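You operate a simulated robot arm through the tools that you are given. There is no shell and no other tool. Be economical: measure what you need, move in short steps, check, and stop when the job is done.

Carry out the task below with a simulated two-armed robot. There is one attempt and no reset: what you move stays moved.

Task
Give the table's blue tray bundle J39 and marker NORTH, then stack it on the other with both hands.
Fine: Stand the bundle in, slide the divider within a finger's width of it. Marker on the plain end bar. Seat the tray. Set down upright: what you pick out.

Only the result counts: the job must be done as asked and must still hold three seconds after the hand-in. Knocking over, shifting, dropping, spilling or breaking anything else fails it.

Robot
Two 7-joint arms with two-finger parallel grippers on one trunk, on a base that drives. Base frame: it is fixed to the floor where the robot stands at the start and does not move with it; the origin is under the middle of the robot, x ahead of it, y to its left, z up. Readings come in m, degrees, newtons and seconds.
The left shoulder is at the start at [0.05, 0.165, 1.205], the right one opposite. With the tool pointing down near the work surface each hand reaches from about 0.1 to 0.34 m from the robot's upright axis, wherever it stands, measured 20 degrees to its own side. Places, roughly: blue mail tray J65 [0.7, -0.2, 0.8]; dolly brake [0.5, -1, 0.5]; mail tray [-5.25, 0.25, 0.75]; mailer [-5.5, 0.25, 0.75]; mailer bundle [-3.75, 2, 2]; plain end bar of blue mail tray J65 [0.5, -0.2, 0.9]; route marker [-5, -0.25, 1]; seats of grey mail tray J52 [0.7, -0.6, 0.9]; tray divider [-3.25, 2, 2]. Payload 3.91 kg a hand.
The tool frame of a hand sits at the grasp point between the pads (the TCP): z along the fingers, y along the line on which they close. The tips reach 0.03 m beyond it. The gripper opens to 0.11 m. The fingers are 0.02 m wide and 0.01 m thick; the gripper's body (0.048 by 0.112 m) begins 0.055 m behind the TCP.
Orientation is told as [roll, pitch, yaw] about the base's x, y, z axes, in that order, counted from this pose: with the fingers straight down and closing along the base's y, the tool's x points along the base's -x, its y along +y and its z along -z.

Tools
- The arms move only by the tool move_arm. It takes "left_series", "right_series" or both (then of equal length, played together; a hand with none holds still); each is a list of rows, each a list of 3 entries, a list of its own where there are three numbers: the turn, a rotation vector about the base's x, y, z in degrees, then the shift along the base's x, y, z in cm, then the finger opening in cm, from 0 to 11. In form: [[[wx, wy, wz], [tx, ty, tz], fingers], ...]. A call has 1 to 8 rows; each row is the pose to reach, as a shift and turn from the pose commanded when the call began. Rows are played at 5 a second. More than 0.05 m and 8.6 degrees between two rows, or a gripper value outside its range, and nothing of the call is played. A pose out of reach is approached as far as the arm can. The call stops where the force on the tool passes 40 N (or 10 N more than at its start, if that is more) or the arm is blocked; 0.2 s more then pass. Each finger travels about 0.045 m/s and halts on what it meets, pressing with about 24 N; the grip force reading is that of the motor and also rises with nothing between the fingers. The clock runs only during rows and for 0.2 s after the last one: add rows that repeat a pose to give the fingers time. The reply holds the time, the measured pose of the TCP, the force on the tool along the base axes, the opening and the grip force, in the units named above and with some noise, with the torque about the TCP (base axes, N m) and any sound that the robot's microphone picked up.
- Cameras (640 x 400 px; columns grow to the right, rows downward): "scene" is now at [0.114, -0.0055, 1.3661]; the picture's right is [-0.06, -1.00, 0.00], its down [-0.64, 0.04, -0.76] and it looks along [0.76, -0.04, -0.64] (base axes); focal length 214 px, centre (320, 200). "left" rides on the left gripper at [0.072, -0.017, -0.103] in its tool frame; the picture's right is [0.23, 0.97, 0.00], its down [-0.76, 0.18, -0.62] and it looks along [-0.61, 0.14, 0.78] (tool axes); focal length 222 px, centre (320, 200). "right" rides on the right gripper at [0.072, 0.017, -0.103] in its tool frame; the picture's right is [-0.23, 0.97, 0.00], its down [-0.76, -0.18, -0.62] and it looks along [-0.61, -0.14, 0.78] (tool axes); focal length 222 px, centre (320, 200). There is no depth. A picture from a camera that has moved, and an enlarged one, comes with that camera's place and axes in the base frame and with its lens.
- camera(camera): a new picture of that camera. The clock stands still meanwhile.
- slide_trunk(by): slides the trunk up (or, below 0, down) by that many m; the arms and the scene camera ride with it, the base frame stays. It gives what a move gives, with no picture.
- drive_base(legs): drives the robot by 1 to 6 legs, each [ahead, left, turn to the left] in m, m and degrees, along the robot's own axes; the way and the turn of a leg run together, so that a leg with both is an arc; at most 1.5 m and 180 degrees a leg. The arms and the cameras ride along, it lands a little off, and it stops where it bumps. It gives what a move gives.
- head_to(pan, tilt): turns the head with the scene camera to pan (to the left, within 80 degrees either way) and tilt (down, from -29 to 69), counted from straight ahead of the robot. It gives what a move gives.
- close_up(camera, box): a new picture of the part [left, top, right, bottom] of that camera's present view, enlarged. The clock stands still meanwhile.
- hand_in(): hands the job in; it is judged then, once.

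Go step by step. Nothing tells you exact positions but the pictures and the camera data: compare them with the known pose of the tool, close in by small moves and look again before you grip or let go. The budget is 120 turns and 100 pictures, counting those below and the enlarged ones. Unless the task says otherwise, let go and move clear before handing in.

The tools are called after "Emit:" by a JSON object that holds its "fn" and its "kwargs". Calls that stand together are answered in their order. move_arm: Moves the arms, as the interface text tells. Its arguments: {"type":"object","properties":{"left_series":{"type":"array","items":{"type":"array"}},"right_series":{"type":"array","items":{"type":"array"}}},"required":[]} The other tools are called the same way: slide_trunk (by) slides the trunk up or down; drive_base (legs) drives the base; head_to (pan, tilt) turns the head that bears the scene camera; camera (camera) takes a picture; close_up (camera, box) takes an enlarged picture of a part of a camera's view; hand_in () hands the job in.

At the start:

```text
t: 0.0
left_position: [0.4704, 0.1006, 1.1515]
left_ee_rot: [0.1, 0.0, 0.0]
left_wrist_force: [0.2, 0.4, -0.6]
left_moment: [-0.03, -0.04, 0.0]
left_width: 0.11
left_gripper_force: 0.1
right_position: [0.3744, -0.301, 1.2398]
right_ee_rot: [0.0, 0.0, 0.1]
right_wrist_force: [-1.1, -0.5, 0.4]
right_moment: [0.04, -0.02, 0.01]
right_width: 0.11
right_gripper_force: 0.1
trunk travel left (down, up): [-0.425, 0.078]
robot x, y, heading: [0.0001, -0.0012, 0.1]
head pan, tilt: [-3.2, 40.1]
```

scene: 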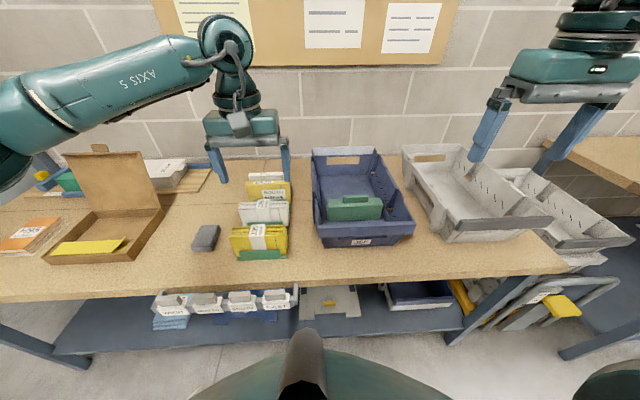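
right: 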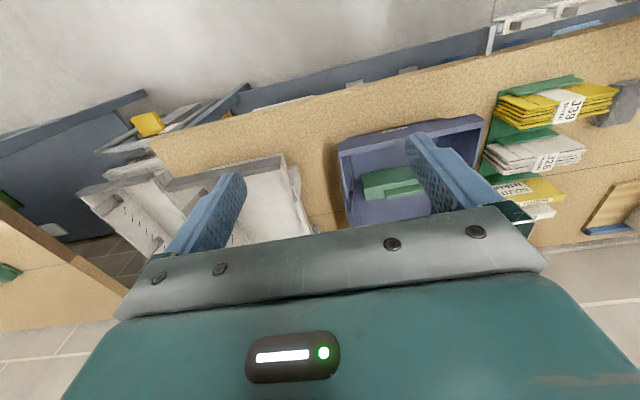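
left: 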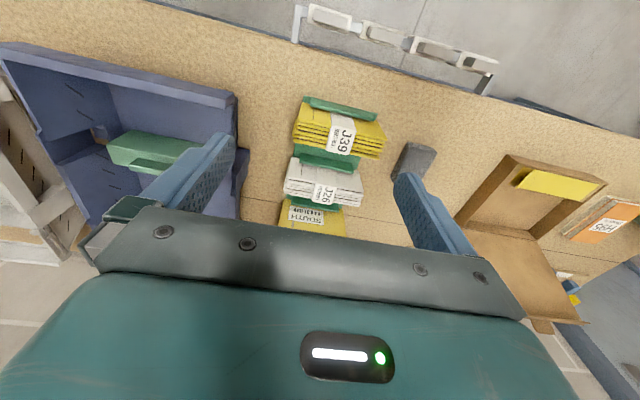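

I see the blue tray with a green divider, a row of bundles with J39 nearest, the grey tray to the right and a rack of markers under the table edge. I'll enlarge the details first.

Emit:
{"fn": "close_up", "kwargs": {"camera": "scene", "box": [180, 140, 420, 290]}}

Emit:
{"fn": "close_up", "kwargs": {"camera": "scene", "box": [140, 270, 380, 350]}}

Emit:
{"fn": "close_up", "kwargs": {"camera": "scene", "box": [390, 130, 640, 290]}}

Emit:
{"fn": "close_up", "kwargs": {"camera": "left", "box": [240, 0, 500, 240]}}

```text
2.67 times, centred on (300, 215) of scene
camera zoom: at [0.114, -0.0055, 1.3661], right [-0.06, -1.0, 0.0], down [-0.64, 0.04, -0.76], along [0.76, -0.04, -0.64], focal length 572 px, centre (373, 160)
```

zoom: 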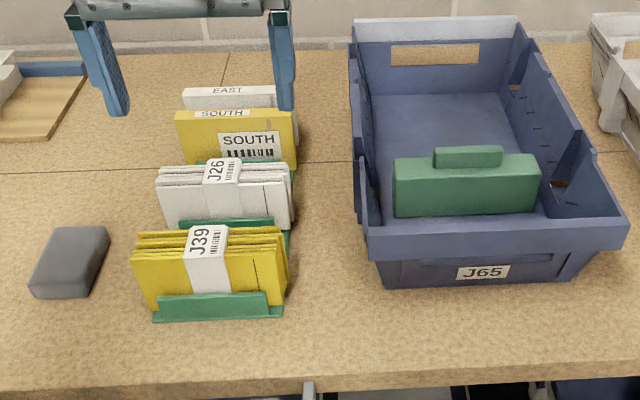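

```text
2.67 times, centred on (260, 310) of scene
camera zoom: at [0.114, -0.0055, 1.3661], right [-0.06, -1.0, 0.0], down [-0.64, 0.04, -0.76], along [0.76, -0.04, -0.64], focal length 572 px, centre (480, -93)
```

zoom: 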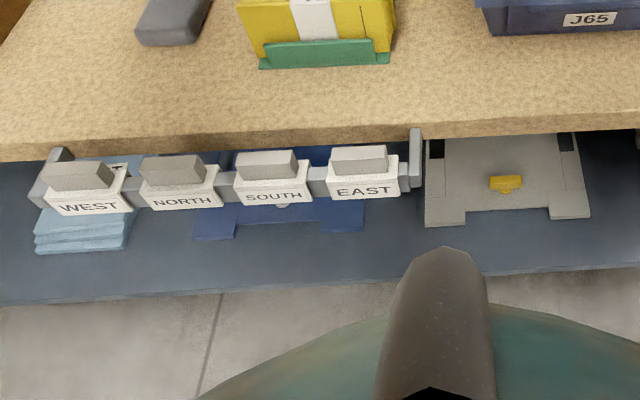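

```text
2.50 times, centred on (515, 210) of scene
camera zoom: at [0.114, -0.0055, 1.3661], right [-0.06, -1.0, 0.0], down [-0.64, 0.04, -0.76], along [0.76, -0.04, -0.64], focal length 536 px, centre (-168, 175)
```

zoom: 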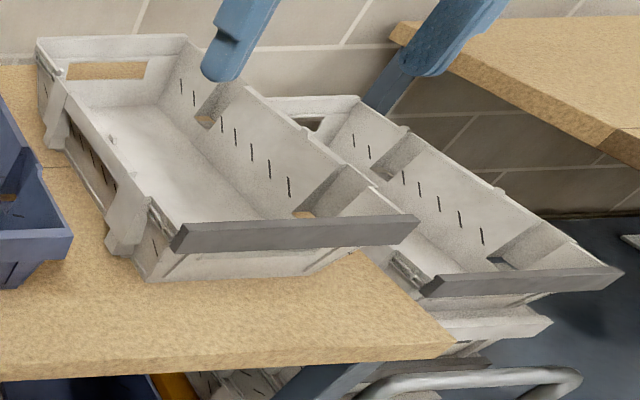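

```text
1.67 times, centred on (370, 120) of left
camera zoom: at [0.3968, 0.0826, 1.2529], right [-0.23, 0.97, 0.0], down [0.76, 0.18, 0.62], along [0.61, 0.14, -0.78], focal length 370 px, centre (237, 333)
```

zoom: 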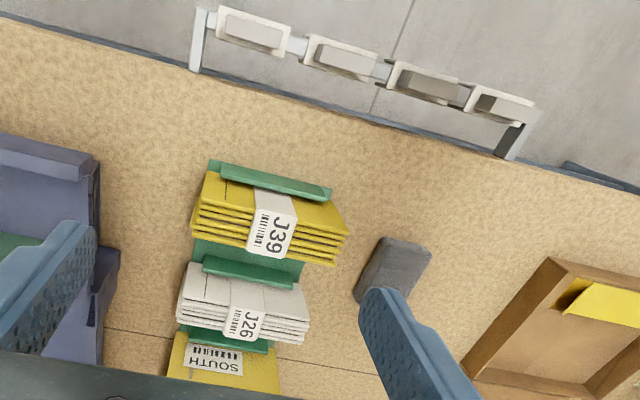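

I want a better look into the blue tray and at the bundle rack, so I enlarge the right camera's view and tilt the head.

Emit:
{"fn": "close_up", "kwargs": {"camera": "right", "box": [320, 60, 640, 260]}}

Emit:
{"fn": "close_up", "kwargs": {"camera": "right", "box": [60, 60, 340, 260]}}

Emit:
{"fn": "close_up", "kwargs": {"camera": "scene", "box": [300, 140, 420, 250]}}

```text
2.00 times, centred on (480, 160) of right
camera zoom: at [0.3022, -0.284, 1.3443], right [0.23, 0.97, 0.0], down [0.76, -0.18, 0.62], along [0.61, -0.14, -0.78], focal length 444 px, centre (0, 280)
```

zoom: 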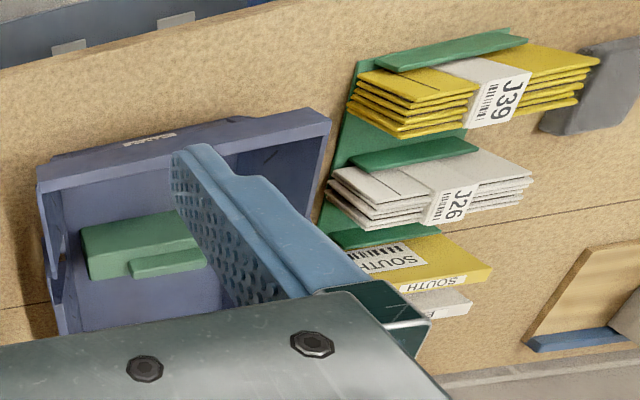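

```text
2.00 times, centred on (200, 160) of right
camera zoom: at [0.3022, -0.284, 1.3443], right [0.23, 0.97, 0.0], down [0.76, -0.18, 0.62], along [0.61, -0.14, -0.78], focal length 444 px, centre (560, 280)
```

zoom: 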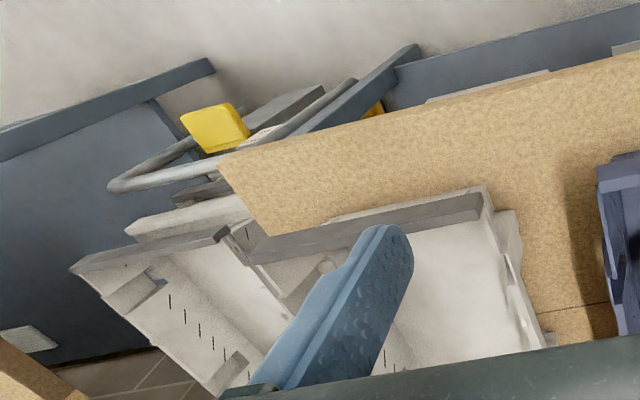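

```text
3.64 times, centred on (360, 195) of scene
camera zoom: at [0.114, -0.0055, 1.3661], right [-0.06, -1.0, 0.0], down [-0.64, 0.04, -0.76], along [0.76, -0.04, -0.64], focal length 780 px, centre (174, 218)
```

zoom: 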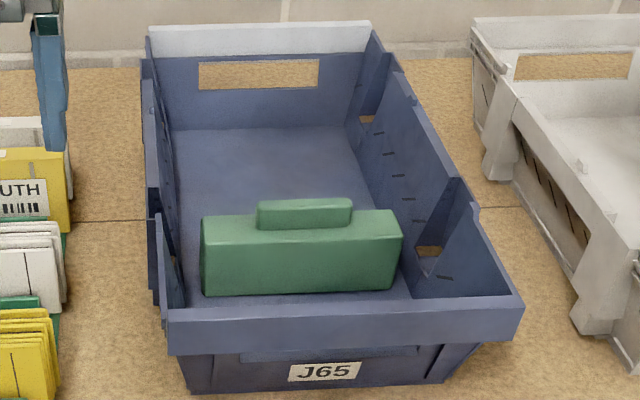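

J39's label is near (0.53, 0.15, 0.915), the NORTH handle near (0.39, 0.28, 0.81) and the table's edge near x = 0.42. I look steeply down to judge the clearance between the robot's body and the table.

Emit:
{"fn": "head_to", "kwargs": {"pan": 0, "tilt": 69}}

Emit:
{"fn": "camera", "kwargs": {"camera": "scene"}}

```text
t: 0.9
left_position: [0.4697, 0.1014, 1.1517]
left_ee_rot: [0.0, 0.0, 0.0]
left_wrist_force: [0.3, 0.2, -0.9]
left_moment: [0.01, 0.05, -0.01]
left_width: 0.1097
left_gripper_force: 0.1
right_position: [0.3747, -0.3015, 1.2385]
right_ee_rot: [-0.1, -0.1, 0.0]
right_wrist_force: [0.2, -1.2, -0.3]
right_moment: [-0.01, 0.0, 0.02]
right_width: 0.1101
right_gripper_force: 0.0
trunk travel left (down, up): [-0.425, 0.078]
robot x, y, heading: [0.0007, -0.0011, 0.0]
head pan, tilt: [0.0, 68.8]
```

```text
89 pictures are left
camera scene: at [0.0852, -0.0007, 1.3302], right [0.0, -1.0, 0.0], down [-0.93, 0.0, -0.36], along [0.36, 0.0, -0.93], focal length 214 px, centre (320, 200)
```

scene: 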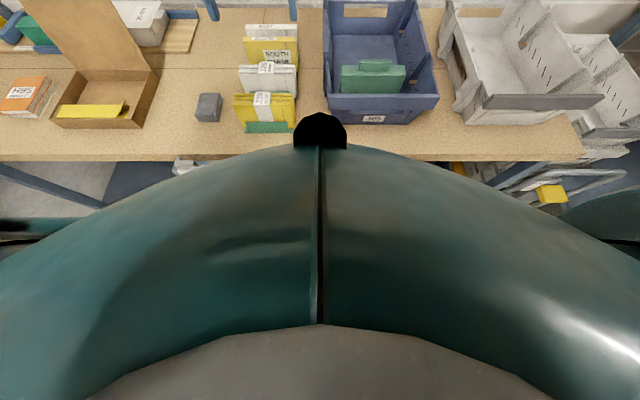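

The chest shell is visible, reaching roughly x = 0.2 to 0.25. I start bringing the left hand over J39 while turning it so that the fingers close along x, which also tests the reach.

Emit:
{"fn": "move_arm", "kwargs": {"left_series": [[[0, 0, 8.5], [1, 1, -1], 11], [[0, 0, 17], [2, 2, -2], 11], [[0, 0, 25.5], [3, 3, -3], 11], [[0, 0, 34], [4, 4, -4], 11], [[0, 0, 42.5], [5, 5, -5], 11], [[0, 0, 51], [6, 5, -6], 11], [[0, 0, 59.5], [6, 5, -7], 11], [[0, 0, 68], [6, 5, -8], 11]]}}

Emit:
{"fn": "move_arm", "kwargs": {"left_series": [[[0, 0, 7.5], [0, 0, -1], 11], [[0, 0, 15], [0, 0, -2], 11], [[0, 0, 22], [0, 0, -3], 11]]}}

Emit:
{"fn": "camera", "kwargs": {"camera": "left"}}

```text
t: 2.7
left_position: [0.5308, 0.1513, 1.0703]
left_ee_rot: [0.1, 0.0, 68.2]
left_wrist_force: [0.3, -0.6, 0.7]
left_moment: [0.02, -0.02, 0.01]
left_width: 0.11
left_gripper_force: 0.1
right_position: [0.3743, -0.3008, 1.2396]
right_ee_rot: [0.0, 0.0, -0.1]
right_wrist_force: [-0.2, 0.9, -0.9]
right_moment: [0.02, 0.0, -0.01]
right_width: 0.1099
right_gripper_force: 0.1
trunk travel left (down, up): [-0.425, 0.078]
robot x, y, heading: [-0.0002, 0.0014, -0.2]
head pan, tilt: [0.0, 68.8]
```

```text
t: 3.5
left_position: [0.5315, 0.1498, 1.0404]
left_ee_rot: [0.0, 0.0, 90.2]
left_wrist_force: [0.1, 0.1, -0.8]
left_moment: [0.01, 0.0, 0.01]
left_width: 0.1098
left_gripper_force: 0.0
right_position: [0.3739, -0.301, 1.2415]
right_ee_rot: [0.0, 0.0, -0.1]
right_wrist_force: [-0.9, -0.1, -0.7]
right_moment: [-0.04, 0.01, 0.03]
right_width: 0.1098
right_gripper_force: 0.1
trunk travel left (down, up): [-0.425, 0.078]
robot x, y, heading: [0.0007, -0.0029, -0.1]
head pan, tilt: [0.0, 68.8]
```

```text
88 pictures are left
camera left: at [0.5472, 0.0769, 1.1429], right [-0.97, -0.23, 0.0], down [-0.18, 0.76, 0.62], along [-0.14, 0.61, -0.78], focal length 222 px, centre (320, 200)
```

left: 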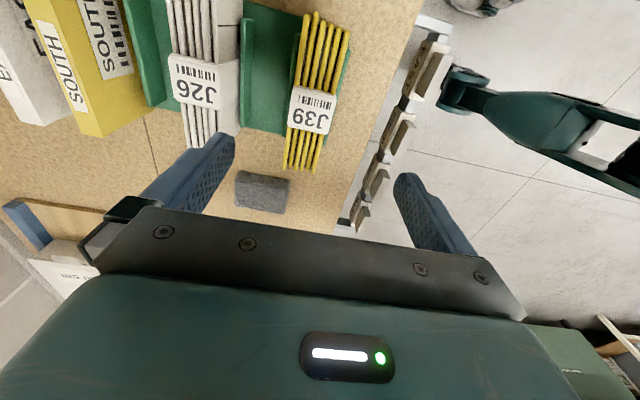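

The left hand reaches fine. I put J39 at x 0.522 to 0.56, y about 0.147, top z about 0.915; I centre over it, narrow the fingers and come down partway to check.

Emit:
{"fn": "move_arm", "kwargs": {"left_series": [[[0, 0, 0], [1, 0, -2], 7.5], [[0, 0, 0], [1, 0, -5], 7.5], [[0, 0, 0], [1, 0, -8], 7.5], [[0, 0, 0], [1, 0, -9.5], 7.5]]}}

Emit:
{"fn": "camera", "kwargs": {"camera": "left"}}

Emit:
{"fn": "head_to", "kwargs": {"pan": 0, "tilt": 45}}

Emit:
{"fn": "close_up", "kwargs": {"camera": "scene", "box": [180, 120, 420, 270]}}

```text
t: 4.5
left_position: [0.5395, 0.151, 0.9455]
left_ee_rot: [0.0, 0.0, 90.0]
left_wrist_force: [0.0, -0.4, 0.7]
left_moment: [0.02, 0.01, 0.0]
left_width: 0.075
left_gripper_force: 0.0
right_position: [0.3751, -0.301, 1.2389]
right_ee_rot: [0.0, 0.0, 0.1]
right_wrist_force: [0.0, 0.5, 0.5]
right_moment: [0.0, -0.02, 0.03]
right_width: 0.11
right_gripper_force: 0.1
trunk travel left (down, up): [-0.425, 0.078]
robot x, y, heading: [-0.0007, -0.0013, 0.1]
head pan, tilt: [0.0, 68.8]
```

```text
87 pictures are left
camera left: at [0.5567, 0.0774, 1.0478], right [-0.97, -0.23, 0.0], down [-0.18, 0.76, 0.62], along [-0.14, 0.61, -0.78], focal length 222 px, centre (320, 200)
```

left: 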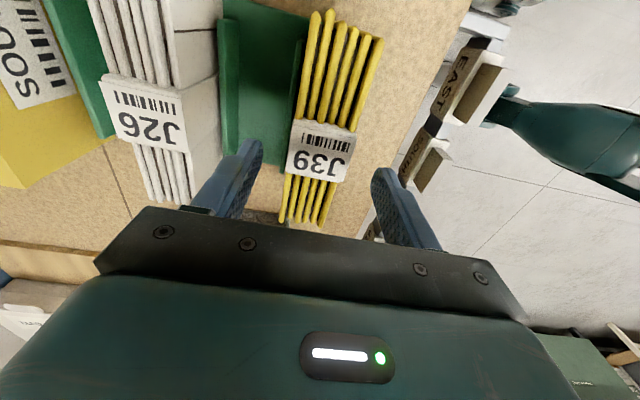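

```text
t: 5.4
left_position: [0.5407, 0.1522, 0.9472]
left_ee_rot: [0.0, 0.1, 90.1]
left_wrist_force: [0.3, 0.1, 0.7]
left_moment: [-0.03, 0.01, 0.02]
left_width: 0.0749
left_gripper_force: 0.0
right_position: [0.3752, -0.301, 1.2408]
right_ee_rot: [0.0, 0.0, 0.0]
right_wrist_force: [0.0, -0.1, -1.3]
right_moment: [0.02, -0.02, 0.02]
right_width: 0.1101
right_gripper_force: 0.0
trunk travel left (down, up): [-0.425, 0.078]
robot x, y, heading: [-0.0006, 0.0061, -0.0]
head pan, tilt: [0.0, 45.0]
```

```text
2.67 times, centred on (300, 195) of scene
camera zoom: at [0.1105, -0.0007, 1.359], right [0.0, -1.0, 0.0], down [-0.71, 0.0, -0.71], along [0.71, 0.0, -0.71], focal length 572 px, centre (373, 213)
```

zoom: 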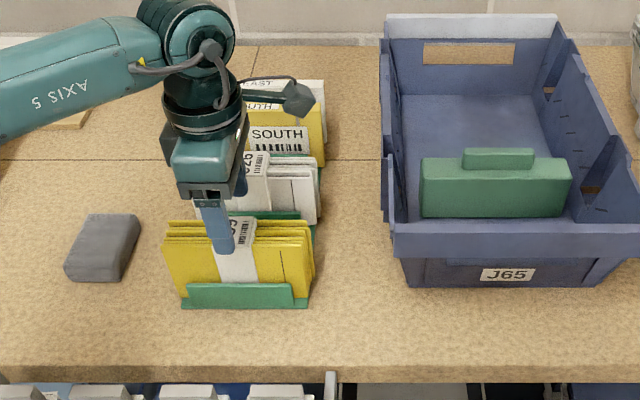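

The fingers straddle J39 along x; I lower 4.3 cm and close.

Emit:
{"fn": "move_arm", "kwargs": {"left_series": [[[0, 0, 0], [0.2, -0.6, -2], 7.5], [[0, 0, 0], [0.2, -0.6, -4.3], 7.5], [[0, 0, 0], [0.2, -0.6, -4.3], 4], [[0, 0, 0], [0.2, -0.6, -4.3], 2.5], [[0, 0, 0], [0.2, -0.6, -4.3], 2.5], [[0, 0, 0], [0.2, -0.6, -4.3], 2.5]]}}

Emit:
{"fn": "camera", "kwargs": {"camera": "left"}}

```text
t: 6.8
left_position: [0.5431, 0.145, 0.9017]
left_ee_rot: [0.0, 0.0, 90.0]
left_wrist_force: [-0.5, 0.2, -0.5]
left_moment: [0.0, -0.01, 0.02]
left_width: 0.0446
left_gripper_force: 24.3
right_position: [0.3754, -0.3016, 1.2394]
right_ee_rot: [0.1, -0.1, 0.0]
right_wrist_force: [-0.1, 0.8, 0.1]
right_moment: [-0.01, 0.0, 0.0]
right_width: 0.11
right_gripper_force: 0.1
trunk travel left (down, up): [-0.425, 0.078]
robot x, y, heading: [-0.0039, -0.0008, -0.2]
head pan, tilt: [0.0, 45.0]
```

```text
85 pictures are left
camera left: at [0.5584, 0.0711, 1.0047], right [-0.97, -0.23, 0.0], down [-0.18, 0.76, 0.62], along [-0.14, 0.61, -0.78], focal length 222 px, centre (320, 200)
```

left: 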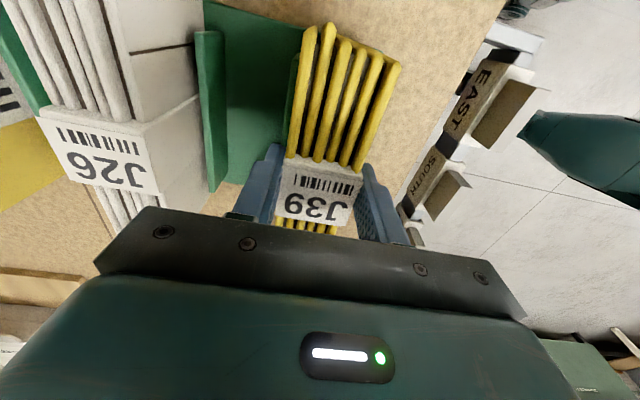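

The bundle is held 4.5 cm wide. I lift it straight up and look.

Emit:
{"fn": "move_arm", "kwargs": {"left_series": [[[0, 0, 0], [0, 0, 2], 2.5], [[0, 0, 0], [0, 0, 5], 2.5], [[0, 0, 0], [0, 0, 9], 2.5], [[0, 0, 0], [0, 0, 13], 2.5], [[0, 0, 0], [0, 0, 17], 2.5]]}}

Emit:
{"fn": "camera", "kwargs": {"camera": "scene"}}

Emit:
{"fn": "camera", "kwargs": {"camera": "right"}}

```text
t: 8.0
left_position: [0.5409, 0.1452, 1.074]
left_ee_rot: [0.0, -0.2, 90.0]
left_wrist_force: [-0.1, -0.7, -1.1]
left_moment: [0.01, 0.0, -0.01]
left_width: 0.0444
left_gripper_force: 23.9
right_position: [0.3742, -0.3023, 1.2404]
right_ee_rot: [-0.1, 0.0, 0.0]
right_wrist_force: [-0.8, -0.1, -0.7]
right_moment: [0.0, 0.04, 0.02]
right_width: 0.11
right_gripper_force: 0.1
trunk travel left (down, up): [-0.425, 0.078]
robot x, y, heading: [0.0038, -0.0006, -0.3]
head pan, tilt: [0.0, 45.0]
```

```text
84 pictures are left
camera scene: at [0.1102, -0.0009, 1.359], right [0.0, -1.0, 0.0], down [-0.71, 0.0, -0.71], along [0.71, 0.0, -0.71], focal length 214 px, centre (320, 200)
```

scene: 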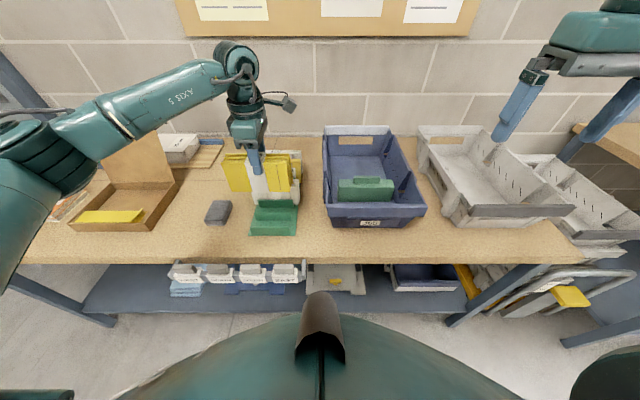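

```text
83 pictures are left
camera right: at [0.3019, -0.2842, 1.3443], right [0.23, 0.97, 0.0], down [0.76, -0.18, 0.62], along [0.61, -0.14, -0.78], focal length 222 px, centre (320, 200)
```

right: 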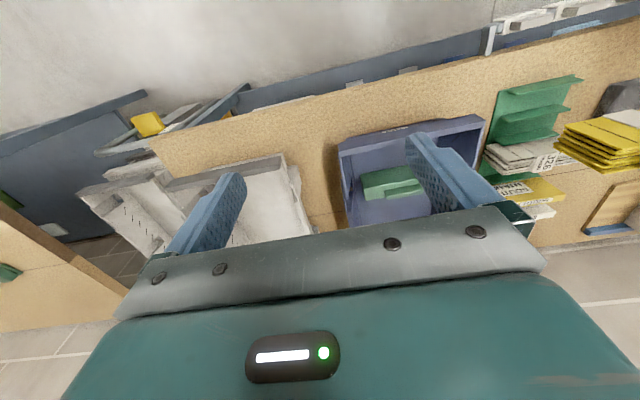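

J39 came out cleanly alone. The tray is centred near y = -0.155, its near bar top is near z = 0.93, and the divider spans about x 0.63 to 0.67. I carry the bundle high over the space behind the divider.

Emit:
{"fn": "move_arm", "kwargs": {"left_series": [[[0, 0, 0], [2.4, -3.75, 0.5], 2.5], [[0, 0, 0], [4.8, -7.5, 0.5], 2.5], [[0, 0, 0], [7.2, -11.25, 0.5], 2.5], [[0, 0, 0], [9.6, -15, 0.5], 2.5], [[0, 0, 0], [12, -18.75, 0.5], 2.5], [[0, 0, 0], [14.4, -22.5, 0.5], 2.5], [[0, 0, 0], [16.8, -26.25, 0.5], 2.5], [[0, 0, 0], [19.2, -30, 0.5], 2.5]]}}

Emit:
{"fn": "camera", "kwargs": {"camera": "scene"}}

Emit:
{"fn": "camera", "kwargs": {"camera": "left"}}

Emit:
{"fn": "camera", "kwargs": {"camera": "right"}}

```text
t: 9.8
left_position: [0.5875, -0.0563, 1.0784]
left_ee_rot: [0.0, 0.0, 90.0]
left_wrist_force: [1.6, 0.0, -0.1]
left_moment: [-0.03, 0.01, -0.02]
left_width: 0.0251
left_gripper_force: 0.1
left hand out of reach, approached as far as the arm can: row 4, 5, 6, 7, 8
right_position: [0.374, -0.3012, 1.2396]
right_ee_rot: [0.0, 0.0, 0.0]
right_wrist_force: [-0.3, 0.5, 0.2]
right_moment: [-0.04, 0.0, 0.01]
right_width: 0.1098
right_gripper_force: 0.0
trunk travel left (down, up): [-0.425, 0.078]
robot x, y, heading: [0.0011, 0.0009, -0.0]
head pan, tilt: [0.0, 45.0]
```

```text
82 pictures are left
camera scene: at [0.1109, -0.0001, 1.359], right [0.0, -1.0, 0.0], down [-0.71, 0.0, -0.71], along [0.71, 0.0, -0.71], focal length 214 px, centre (320, 200)
```

scene: 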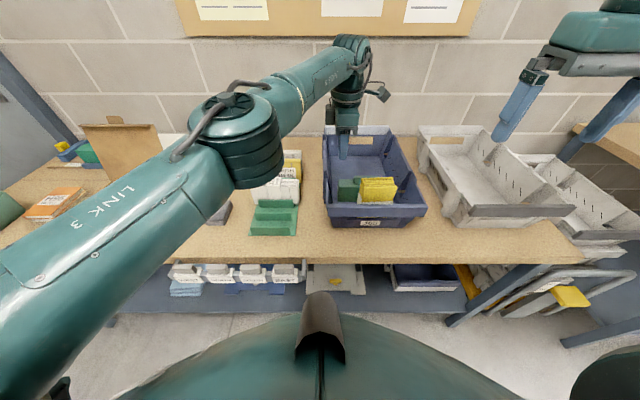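

```text
81 pictures are left
camera left: at [0.6035, -0.1299, 1.18], right [-0.97, -0.23, 0.0], down [-0.18, 0.76, 0.62], along [-0.14, 0.61, -0.78], focal length 222 px, centre (320, 200)
```

left: 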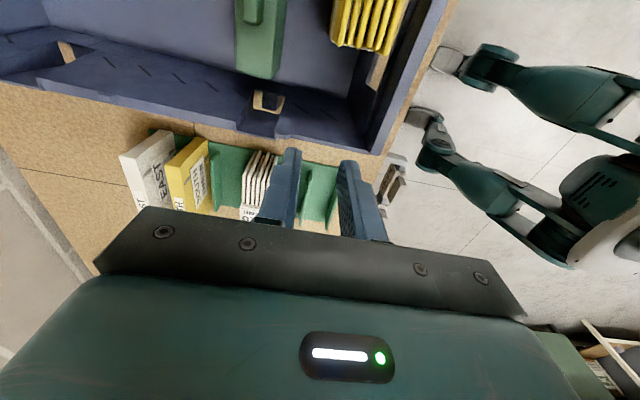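

```text
80 pictures are left
camera right: at [0.3026, -0.2835, 1.3444], right [0.23, 0.97, 0.0], down [0.76, -0.18, 0.62], along [0.61, -0.14, -0.78], focal length 222 px, centre (320, 200)
```

right: 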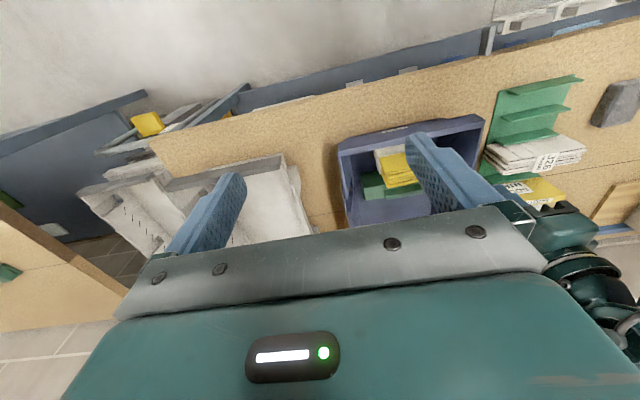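

The bundle slipped out during the fast swing, and it has landed inside the blue tray near the divider. I look closely at how it sits.

Emit:
{"fn": "close_up", "kwargs": {"camera": "scene", "box": [310, 140, 440, 240]}}

Emit:
{"fn": "close_up", "kwargs": {"camera": "right", "box": [320, 100, 480, 220]}}

Emit:
{"fn": "close_up", "kwargs": {"camera": "left", "box": [220, 0, 460, 150]}}

```text
4.00 times, centred on (375, 190) of scene
camera zoom: at [0.1109, -0.0001, 1.359], right [0.0, -1.0, 0.0], down [-0.71, 0.0, -0.71], along [0.71, 0.0, -0.71], focal length 858 px, centre (100, 240)
```

zoom: 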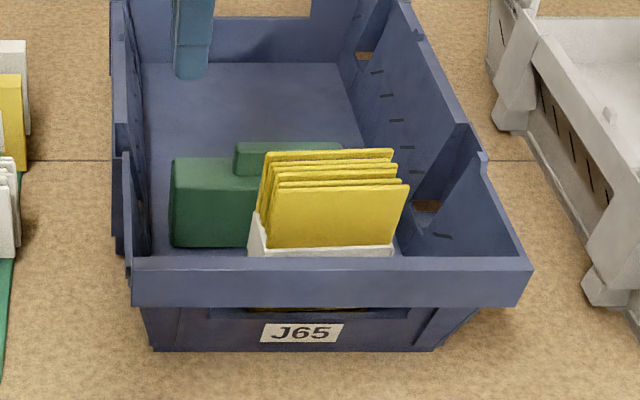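

```text
3.33 times, centred on (400, 160) of right
camera zoom: at [0.3026, -0.2835, 1.3444], right [0.23, 0.97, 0.0], down [0.76, -0.18, 0.62], along [0.61, -0.14, -0.78], focal length 740 px, centre (53, 333)
```

zoom: 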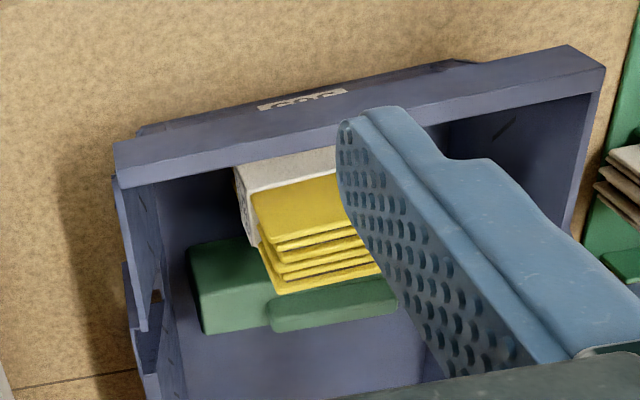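

```text
2.67 times, centred on (340, 75) of left
camera zoom: at [0.6035, -0.1299, 1.18], right [-0.97, -0.23, 0.0], down [-0.18, 0.76, 0.62], along [-0.14, 0.61, -0.78], focal length 592 px, centre (267, 533)
```

zoom: 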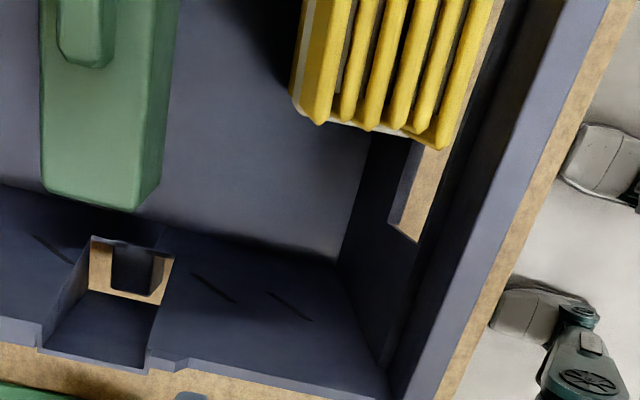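

The bundle stands on its short end just in front of the divider, turned a quarter about x, so I must right it. First I back the left hand up, then drive in front of the tray, slowly from now on.

Emit:
{"fn": "move_arm", "kwargs": {"left_series": [[[0, 0, 0], [-3, 3, 2], 6], [[0, 0, 0], [-6, 6, 4], 6], [[0, 0, 0], [-9, 8, 6], 6]]}}

Emit:
{"fn": "drive_base", "kwargs": {"legs": [[0, -0.155, 0], [0.06, 0, 0]]}}

Emit:
{"fn": "head_to", "kwargs": {"pan": 0, "tilt": 60}}

Emit:
{"fn": "camera", "kwargs": {"camera": "scene"}}

Emit:
{"fn": "camera", "kwargs": {"camera": "left"}}

```text
t: 10.6
left_position: [0.4972, 0.0267, 1.1393]
left_ee_rot: [-0.1, 0.0, 90.1]
left_wrist_force: [1.0, 0.0, 0.3]
left_moment: [-0.02, 0.0, -0.01]
left_width: 0.0598
left_gripper_force: 0.3
right_position: [0.3737, -0.3004, 1.2405]
right_ee_rot: [-0.1, 0.1, 0.0]
right_wrist_force: [0.7, 0.8, -0.2]
right_moment: [-0.03, -0.03, -0.01]
right_width: 0.1102
right_gripper_force: 0.1
trunk travel left (down, up): [-0.425, 0.078]
robot x, y, heading: [-0.0018, -0.0006, 0.0]
head pan, tilt: [0.0, 45.0]
```

```text
t: 13.2
left_position: [0.558, -0.1303, 1.1386]
left_ee_rot: [0.2, 0.0, 90.1]
left_wrist_force: [0.8, -0.5, -0.3]
left_moment: [-0.01, 0.07, -0.01]
left_width: 0.0599
left_gripper_force: 0.0
right_position: [0.4344, -0.457, 1.2408]
right_ee_rot: [0.0, 0.0, 0.0]
right_wrist_force: [0.4, -0.3, -0.7]
right_moment: [0.0, 0.04, 0.01]
right_width: 0.11
right_gripper_force: 0.0
trunk travel left (down, up): [-0.425, 0.078]
robot x, y, heading: [0.0606, -0.1588, 0.1]
head pan, tilt: [0.0, 45.0]
```

```text
t: 14.0
left_position: [0.5568, -0.1297, 1.1374]
left_ee_rot: [0.0, 0.0, 90.1]
left_wrist_force: [0.3, 0.0, -0.1]
left_moment: [0.0, 0.01, 0.01]
left_width: 0.0599
left_gripper_force: 0.0
right_position: [0.4337, -0.4564, 1.2394]
right_ee_rot: [0.0, 0.0, 0.0]
right_wrist_force: [-0.2, -0.8, -0.7]
right_moment: [0.06, -0.01, 0.01]
right_width: 0.1099
right_gripper_force: 0.0
trunk travel left (down, up): [-0.425, 0.078]
robot x, y, heading: [0.0573, -0.1552, 0.1]
head pan, tilt: [0.0, 60.0]
```

```text
76 pictures are left
camera scene: at [0.1549, -0.1565, 1.3396], right [0.0, -1.0, 0.0], down [-0.87, 0.0, -0.5], along [0.5, 0.0, -0.87], focal length 214 px, centre (320, 200)
```

scene: 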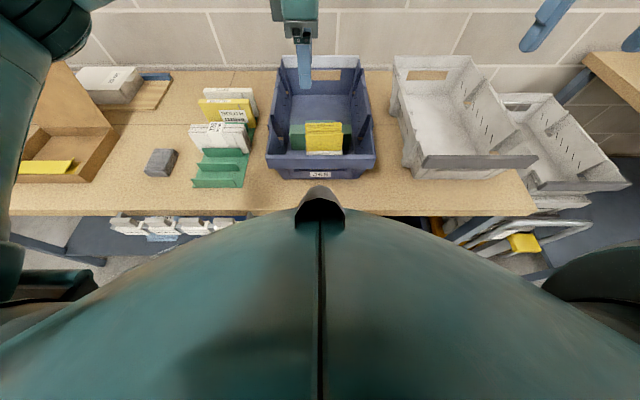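

```text
75 pictures are left
camera left: at [0.573, -0.2037, 1.2407], right [-0.97, -0.23, 0.0], down [-0.18, 0.76, 0.62], along [-0.14, 0.61, -0.78], focal length 222 px, centre (320, 200)
```

left: 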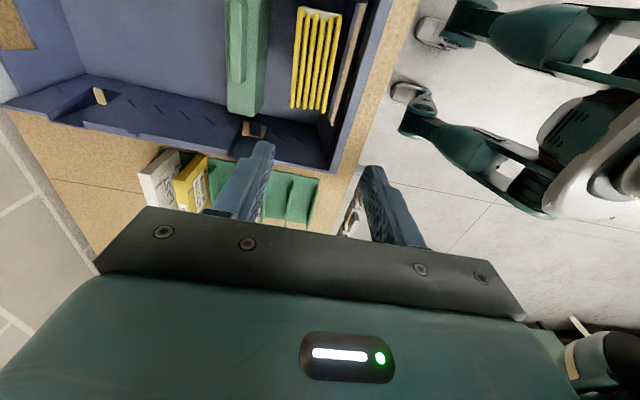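

The robot now stands in front of the tray with clearance. I enlarge the bundle to find which side its label faces.

Emit:
{"fn": "close_up", "kwargs": {"camera": "scene", "box": [260, 90, 390, 190]}}

Emit:
{"fn": "close_up", "kwargs": {"camera": "left", "box": [210, 0, 380, 150]}}

Emit:
{"fn": "camera", "kwargs": {"camera": "right"}}

```text
4.00 times, centred on (325, 140) of scene
camera zoom: at [0.1549, -0.1565, 1.3396], right [0.0, -1.0, 0.0], down [-0.87, 0.0, -0.5], along [0.5, 0.0, -0.87], focal length 858 px, centre (300, 440)
```

zoom: 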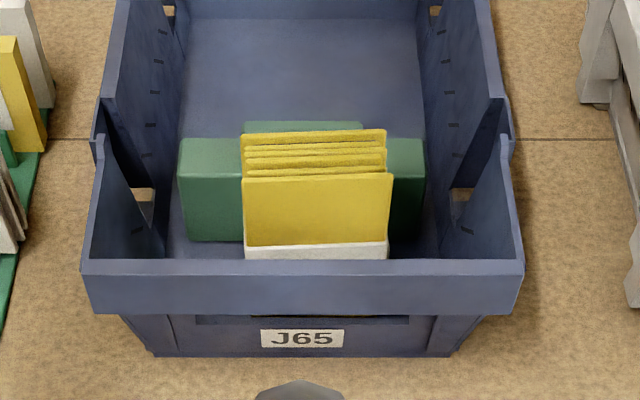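

```text
2.67 times, centred on (295, 75) of left
camera zoom: at [0.573, -0.2037, 1.2407], right [-0.97, -0.23, 0.0], down [-0.18, 0.76, 0.62], along [-0.14, 0.61, -0.78], focal length 592 px, centre (387, 533)
```

zoom: 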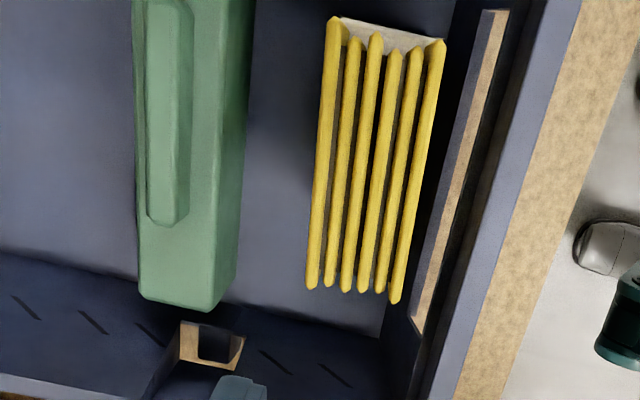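

```text
72 pictures are left
camera right: at [0.3614, -0.4397, 1.3444], right [0.23, 0.97, 0.0], down [0.76, -0.18, 0.62], along [0.61, -0.14, -0.78], focal length 222 px, centre (320, 200)
```

right: 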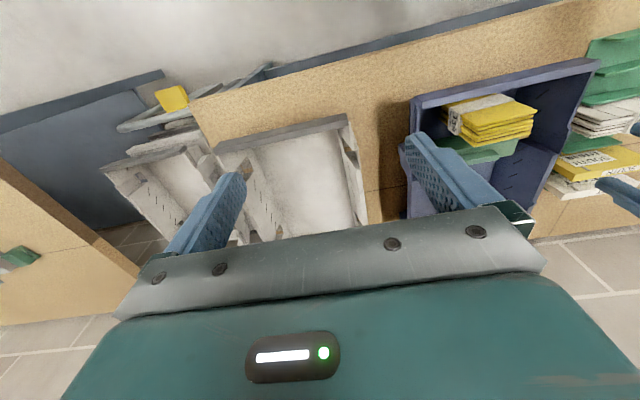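

The label faces -y, so the bundle's present top goes to +y when righted. I will grip its top end with the left hand, raise it, turn it a quarter and pass it to the right hand; first I hover over it.

Emit:
{"fn": "move_arm", "kwargs": {"left_series": [[[0, 0, 0], [1, -2, -2], 6.6], [[0, 0, 0], [2, -3.8, -5], 6.6], [[0, 0, 0], [2, -3.8, -8], 6.6], [[0, 0, 0], [2, -3.8, -11], 6.6]]}}

Emit:
{"fn": "camera", "kwargs": {"camera": "left"}}

Emit:
{"fn": "close_up", "kwargs": {"camera": "scene", "box": [240, 70, 400, 190]}}

```text
t: 15.0
left_position: [0.5758, -0.1687, 1.0289]
left_ee_rot: [0.0, 0.0, 89.9]
left_wrist_force: [-0.4, -0.3, 0.5]
left_moment: [-0.01, -0.02, 0.03]
left_width: 0.0662
left_gripper_force: 0.1
right_position: [0.4331, -0.4571, 1.2405]
right_ee_rot: [0.0, 0.1, -0.1]
right_wrist_force: [0.0, -0.1, 0.1]
right_moment: [0.0, 0.01, -0.02]
right_width: 0.11
right_gripper_force: 0.2
trunk travel left (down, up): [-0.425, 0.078]
robot x, y, heading: [0.0605, -0.1584, -0.1]
head pan, tilt: [0.0, 60.0]
```

```text
71 pictures are left
camera left: at [0.5931, -0.2432, 1.1307], right [-0.97, -0.23, 0.0], down [-0.18, 0.76, 0.62], along [-0.14, 0.61, -0.78], focal length 222 px, centre (320, 200)
```

left: 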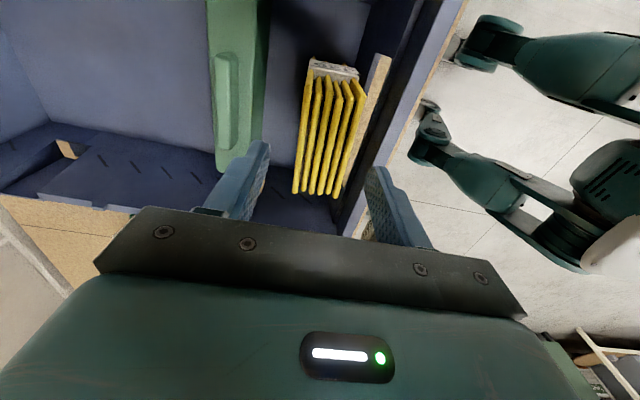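

```text
3.33 times, centred on (320, 130) of scene
camera zoom: at [0.1552, -0.1566, 1.3396], right [0.0, -1.0, 0.0], down [-0.87, 0.0, -0.5], along [0.5, 0.0, -0.87], focal length 715 px, centre (320, 433)
```

zoom: 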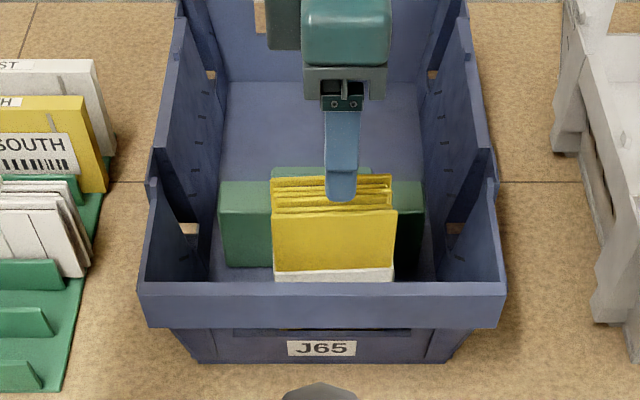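

The bundle's centre is about (0.570, -0.167); I shift back half a centimetre and descend gently toward z = 0.92.

Emit:
{"fn": "move_arm", "kwargs": {"left_series": [[[0, 0, 0], [-0.5, 0, -2], 6.6], [[0, 0, 0], [-0.5, 0, -4], 6.6], [[0, 0, 0], [-0.5, 0, -5.5], 6.6]]}}

Emit:
{"fn": "close_up", "kwargs": {"camera": "left", "box": [180, 0, 460, 260]}}

```text
t: 15.8
left_position: [0.571, -0.1679, 0.9715]
left_ee_rot: [0.0, 0.0, 90.0]
left_wrist_force: [-0.3, -0.5, 0.4]
left_moment: [0.04, -0.02, 0.0]
left_width: 0.066
left_gripper_force: 0.0
right_position: [0.4338, -0.4562, 1.2393]
right_ee_rot: [0.0, -0.1, -0.1]
right_wrist_force: [-1.0, -0.7, -0.6]
right_moment: [0.01, 0.0, 0.0]
right_width: 0.1098
right_gripper_force: 0.1
trunk travel left (down, up): [-0.425, 0.078]
robot x, y, heading: [0.0588, -0.1583, -0.1]
head pan, tilt: [0.0, 60.0]
```

```text
1.54 times, centred on (320, 130) of left
camera zoom: at [0.5871, -0.2413, 1.0743], right [-0.97, -0.23, 0.0], down [-0.18, 0.76, 0.62], along [-0.14, 0.61, -0.78], focal length 342 px, centre (320, 308)
```

zoom: 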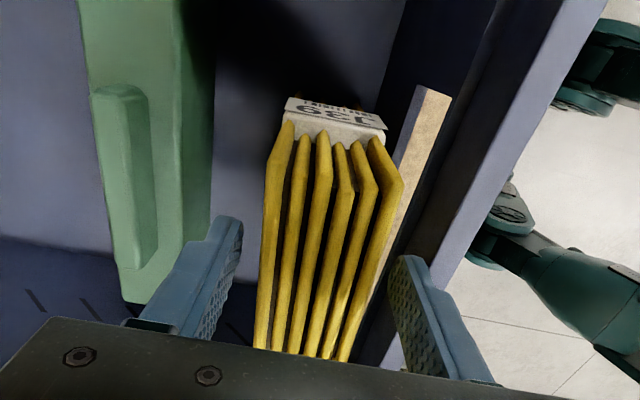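

The bundle is well centred between the fingers. I descend 5 cm more and close.

Emit:
{"fn": "move_arm", "kwargs": {"left_series": [[[0, 0, 0], [0, 0, -1.5], 6.6], [[0, 0, 0], [0, 0, -3], 6.6], [[0, 0, 0], [0, 0, -4.5], 6.6], [[0, 0, 0], [0, 0, -5.2], 6.6], [[0, 0, 0], [0, 0, -5.2], 4.5], [[0, 0, 0], [0, 0, -5.2], 2], [[0, 0, 0], [0, 0, -5.2], 2], [[0, 0, 0], [0, 0, -5.2], 2]]}}

Emit:
{"fn": "close_up", "kwargs": {"camera": "scene", "box": [240, 70, 400, 190]}}

```text
t: 17.6
left_position: [0.5714, -0.1668, 0.9206]
left_ee_rot: [0.0, 0.0, 90.0]
left_wrist_force: [0.5, 0.4, -0.3]
left_moment: [0.01, -0.03, -0.01]
left_width: 0.0446
left_gripper_force: 23.5
right_position: [0.4336, -0.4575, 1.2399]
right_ee_rot: [0.0, 0.0, 0.0]
right_wrist_force: [0.0, -0.7, 0.0]
right_moment: [0.04, -0.03, 0.0]
right_width: 0.1102
right_gripper_force: 0.1
trunk travel left (down, up): [-0.425, 0.078]
robot x, y, heading: [0.0598, -0.1552, -0.1]
head pan, tilt: [0.0, 60.0]
```

```text
3.33 times, centred on (320, 130) of scene
camera zoom: at [0.155, -0.1565, 1.3395], right [0.0, -1.0, 0.0], down [-0.87, 0.0, -0.5], along [0.5, 0.0, -0.87], focal length 715 px, centre (320, 433)
```

zoom: 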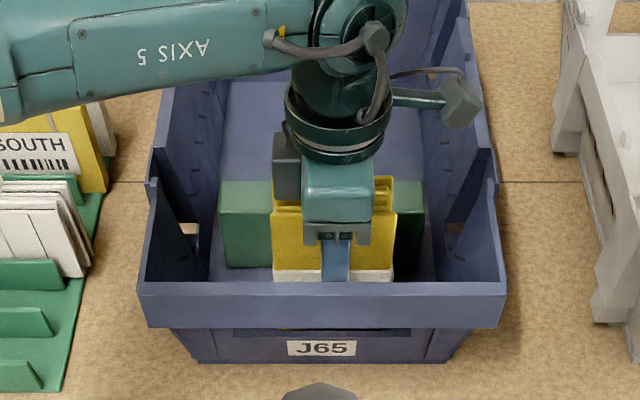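

Gripped at 4.46 cm. I raise it slowly.

Emit:
{"fn": "move_arm", "kwargs": {"left_series": [[[0, 0, 0], [0, 0, 0.7], 2], [[0, 0, 0], [0, 0, 2], 2], [[0, 0, 0], [0, 0, 3.5], 2], [[0, 0, 0], [0, 0, 5], 2], [[0, 0, 0], [0, 0, 6.5], 2], [[0, 0, 0], [0, 0, 8], 2], [[0, 0, 0], [0, 0, 9.5], 2], [[0, 0, 0], [0, 0, 11], 2]]}}

Emit:
{"fn": "move_arm", "kwargs": {"left_series": [[[0, 0, 0], [-0.5, 0.5, 1], 2], [[0, 0, 0], [-1, 1, 2.2], 2], [[0, 0, 0], [-1.5, 1.5, 3.4], 2], [[0, 0, 0], [-2, 2, 4.6], 2], [[0, 0, 0], [-2.5, 2.5, 5.8], 2], [[0, 0, 0], [-3, 3, 7], 2], [[0, 0, 0], [-3.5, 3.5, 8.2], 2], [[0, 0, 0], [-4, 4, 9], 2]]}}

Emit:
{"fn": "camera", "kwargs": {"camera": "scene"}}

```text
t: 19.4
left_position: [0.5727, -0.1675, 1.0304]
left_ee_rot: [-0.1, 0.1, 89.9]
left_wrist_force: [0.7, -0.1, -1.1]
left_moment: [0.02, -0.03, -0.01]
left_width: 0.0446
left_gripper_force: 23.9
right_position: [0.4343, -0.4576, 1.2386]
right_ee_rot: [0.0, 0.1, 0.1]
right_wrist_force: [-0.5, 0.4, 0.6]
right_moment: [-0.01, 0.02, 0.01]
right_width: 0.1101
right_gripper_force: 0.1
trunk travel left (down, up): [-0.425, 0.078]
robot x, y, heading: [0.0572, -0.1532, 0.0]
head pan, tilt: [0.0, 60.0]
```

```text
t: 21.2
left_position: [0.5295, -0.1287, 1.1217]
left_ee_rot: [0.0, 0.0, 89.9]
left_wrist_force: [0.3, -0.6, -0.6]
left_moment: [-0.01, 0.01, -0.01]
left_width: 0.0447
left_gripper_force: 23.8
right_position: [0.4342, -0.4572, 1.2403]
right_ee_rot: [0.1, 0.0, 0.0]
right_wrist_force: [0.5, -0.4, -0.2]
right_moment: [-0.01, 0.0, -0.02]
right_width: 0.11
right_gripper_force: 0.1
trunk travel left (down, up): [-0.425, 0.078]
robot x, y, heading: [0.0574, -0.1572, 0.0]
head pan, tilt: [0.0, 60.0]
```

```text
67 pictures are left
camera scene: at [0.1549, -0.1563, 1.3396], right [0.0, -1.0, 0.0], down [-0.87, 0.0, -0.5], along [0.5, 0.0, -0.87], focal length 214 px, centre (320, 200)
```

scene: 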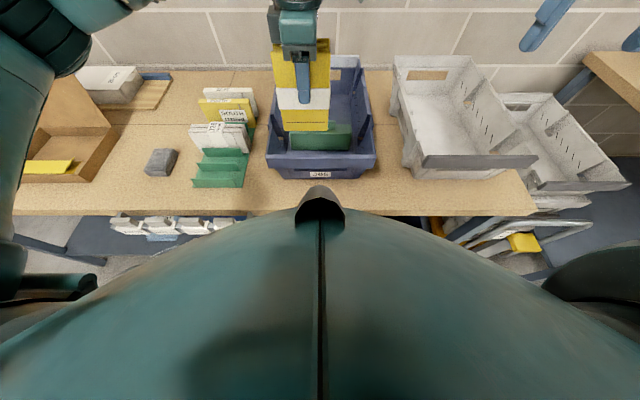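

The bundle is held firmly. I turn the left hand slowly about x so that the label comes up.

Emit:
{"fn": "move_arm", "kwargs": {"left_series": [[[-6, 0, 0], [0, 0.4, 0], 2], [[-12, 0, 0], [0, 0.8, 0], 2], [[-18, 0, 0], [0, 1.2, 0], 2], [[-24, 0, 0], [0, 1.6, 0], 2], [[-30, 0, 0], [0, 2, 0], 2], [[-36, 0, 0], [0, 2.4, 0], 2], [[-42, 0, 0], [0, 2.8, 0], 2], [[-48, 0, 0], [0, 3, 0], 2]]}}

Emit:
{"fn": "move_arm", "kwargs": {"left_series": [[[-6, 0, 0], [0, 0, 0], 2], [[-12, 0, 0], [0, 0, 0], 2], [[-18, 0, 0], [0, 0, 0], 2], [[-24, 0, 0], [0, 0, 0], 2], [[-30, 0, 0], [0, 0, 0], 2], [[-36, 0, 0], [0, 0, 0], 2], [[-42, 0, 0], [0, 0, 0], 2]]}}

Emit:
{"fn": "camera", "kwargs": {"camera": "scene"}}

Emit:
{"fn": "camera", "kwargs": {"camera": "left"}}

```text
t: 23.0
left_position: [0.5317, -0.0976, 1.1226]
left_ee_rot: [0.0, 48.0, 90.0]
left_wrist_force: [-0.1, -0.3, -1.3]
left_moment: [0.02, -0.02, -0.03]
left_width: 0.0448
left_gripper_force: 24.1
right_position: [0.4333, -0.4566, 1.24]
right_ee_rot: [0.0, 0.0, 0.1]
right_wrist_force: [0.0, 0.0, -0.8]
right_moment: [0.01, 0.0, 0.01]
right_width: 0.1097
right_gripper_force: 0.1
trunk travel left (down, up): [-0.425, 0.078]
robot x, y, heading: [0.0608, -0.1564, -0.2]
head pan, tilt: [0.0, 60.0]
```

```text
t: 24.6
left_position: [0.5319, -0.0974, 1.1211]
left_ee_rot: [169.4, 90.0, -100.3]
left_wrist_force: [-0.3, -0.3, -0.8]
left_moment: [0.0, 0.01, 0.02]
left_width: 0.0446
left_gripper_force: 24.2
right_position: [0.4347, -0.4568, 1.2398]
right_ee_rot: [0.0, 0.1, 0.0]
right_wrist_force: [-0.6, 0.5, 1.0]
right_moment: [0.0, -0.02, 0.01]
right_width: 0.11
right_gripper_force: 0.1
trunk travel left (down, up): [-0.425, 0.078]
robot x, y, heading: [0.0567, -0.1497, 0.2]
head pan, tilt: [0.0, 60.0]
```

```text
66 pictures are left
camera scene: at [0.155, -0.1565, 1.3396], right [0.0, -1.0, 0.0], down [-0.87, 0.0, -0.5], along [0.5, 0.0, -0.87], focal length 214 px, centre (320, 200)
```

scene: 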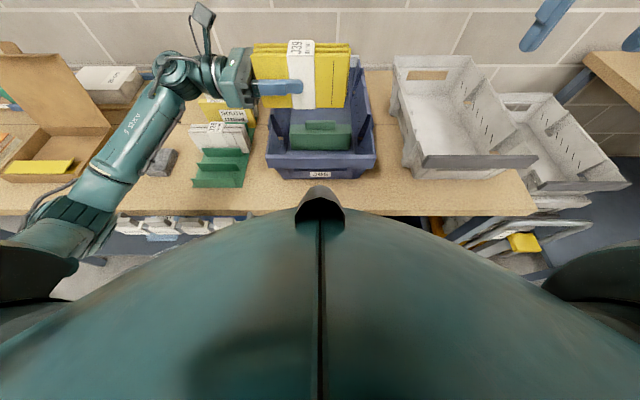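

```text
65 pictures are left
camera left: at [0.5485, 0.0048, 1.1923], right [-0.97, 0.0, 0.23], down [-0.18, 0.62, -0.76], along [-0.14, -0.78, -0.61], focal length 222 px, centre (320, 200)
```

left: 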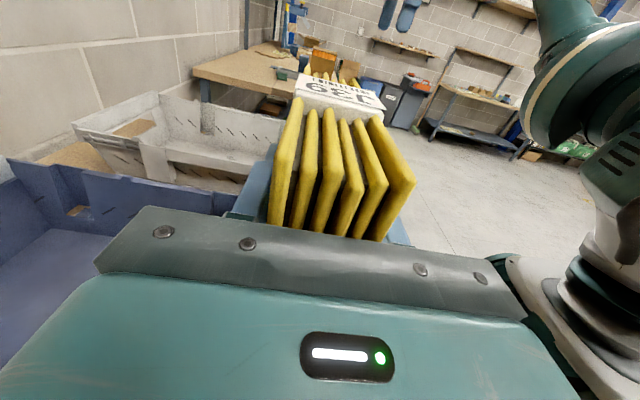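

The label is now up and the bundle level. The right hand turns and comes over it, high, to take it between the left fingertips and the far end.

Emit:
{"fn": "move_arm", "kwargs": {"right_series": [[[0, 0, 8.4], [1, 3, 1], 9], [[0, 0, 16.8], [2, 6, 2], 7], [[0, 0, 25.2], [3, 9, 2.5], 7], [[0, 0, 33.6], [4, 12, 2.5], 7], [[0, 0, 42], [5, 15, 2.5], 7], [[0, 0, 50.4], [6, 18, 2.5], 7], [[0, 0, 58.8], [7, 20, 2.5], 7], [[0, 0, 67.2], [8, 22, 2.5], 7]]}}

Emit:
{"fn": "move_arm", "kwargs": {"right_series": [[[0, 0, 7.6], [0.7, 2, 0], 7], [[0, 0, 15.2], [1.4, 4, 0], 7], [[0, 0, 22.8], [1.8, 6, 0], 7], [[0, 0, 22.8], [1.8, 8, 0], 7]]}}

Emit:
{"fn": "camera", "kwargs": {"camera": "right"}}

Emit:
{"fn": "camera", "kwargs": {"camera": "scene"}}

```text
t: 26.4
left_position: [0.5308, -0.0973, 1.123]
left_ee_rot: [-65.4, 89.9, 24.7]
left_wrist_force: [-0.2, -0.9, -2.1]
left_moment: [0.03, 0.0, 0.01]
left_width: 0.0451
left_gripper_force: 24.4
right_position: [0.4412, -0.2867, 1.2643]
right_ee_rot: [-0.1, -0.1, 66.9]
right_wrist_force: [-0.4, 0.1, -0.1]
right_moment: [0.03, -0.02, 0.03]
right_width: 0.0699
right_gripper_force: 0.1
right hand out of reach, approached as far as the arm can: row 6, 7, 8
trunk travel left (down, up): [-0.425, 0.078]
robot x, y, heading: [0.0591, -0.1581, 0.0]
head pan, tilt: [0.0, 60.0]
```

```text
t: 27.4
left_position: [0.5322, -0.0976, 1.121]
left_ee_rot: [68.0, 89.9, 157.9]
left_wrist_force: [-0.4, 1.1, -1.4]
left_moment: [0.04, 0.01, 0.01]
left_width: 0.0447
left_gripper_force: 24.0
right_position: [0.334, -0.2656, 1.2516]
right_ee_rot: [0.0, -0.1, 89.7]
right_wrist_force: [0.3, -0.1, 0.3]
right_moment: [-0.01, 0.02, 0.0]
right_width: 0.0703
right_gripper_force: 0.0
right hand out of reach, approached as far as the arm can: row 1, 2, 3, 4
trunk travel left (down, up): [-0.425, 0.078]
robot x, y, heading: [0.0618, -0.1553, 0.2]
head pan, tilt: [0.0, 60.0]
```

```text
64 pictures are left
camera right: at [0.3165, -0.3377, 1.3567], right [-0.97, 0.23, 0.0], down [0.18, 0.76, 0.62], along [0.14, 0.61, -0.78], focal length 222 px, centre (320, 200)
```

right: 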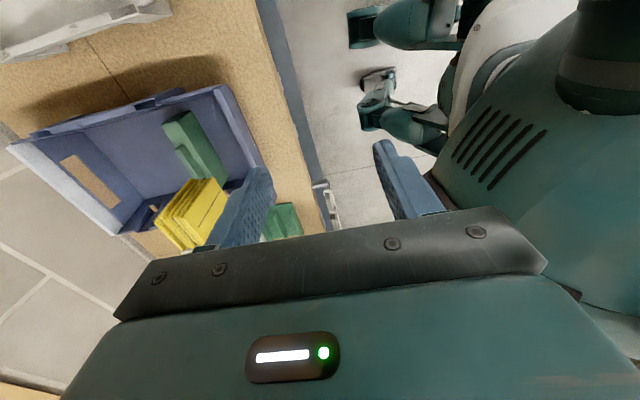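

```text
63 pictures are left
camera scene: at [0.1554, -0.1564, 1.3395], right [0.0, -1.0, 0.0], down [-0.87, 0.0, -0.5], along [0.5, 0.0, -0.87], focal length 214 px, centre (320, 200)
```

scene: 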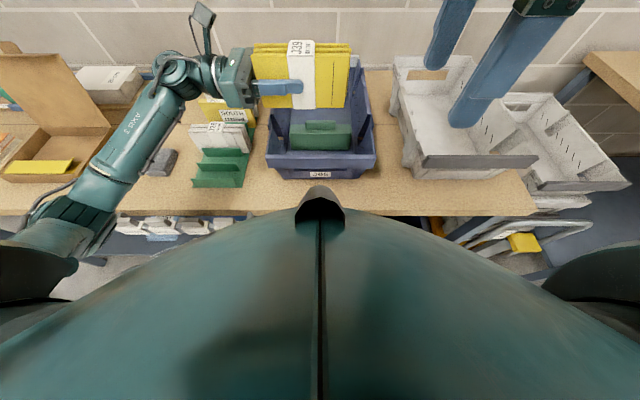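

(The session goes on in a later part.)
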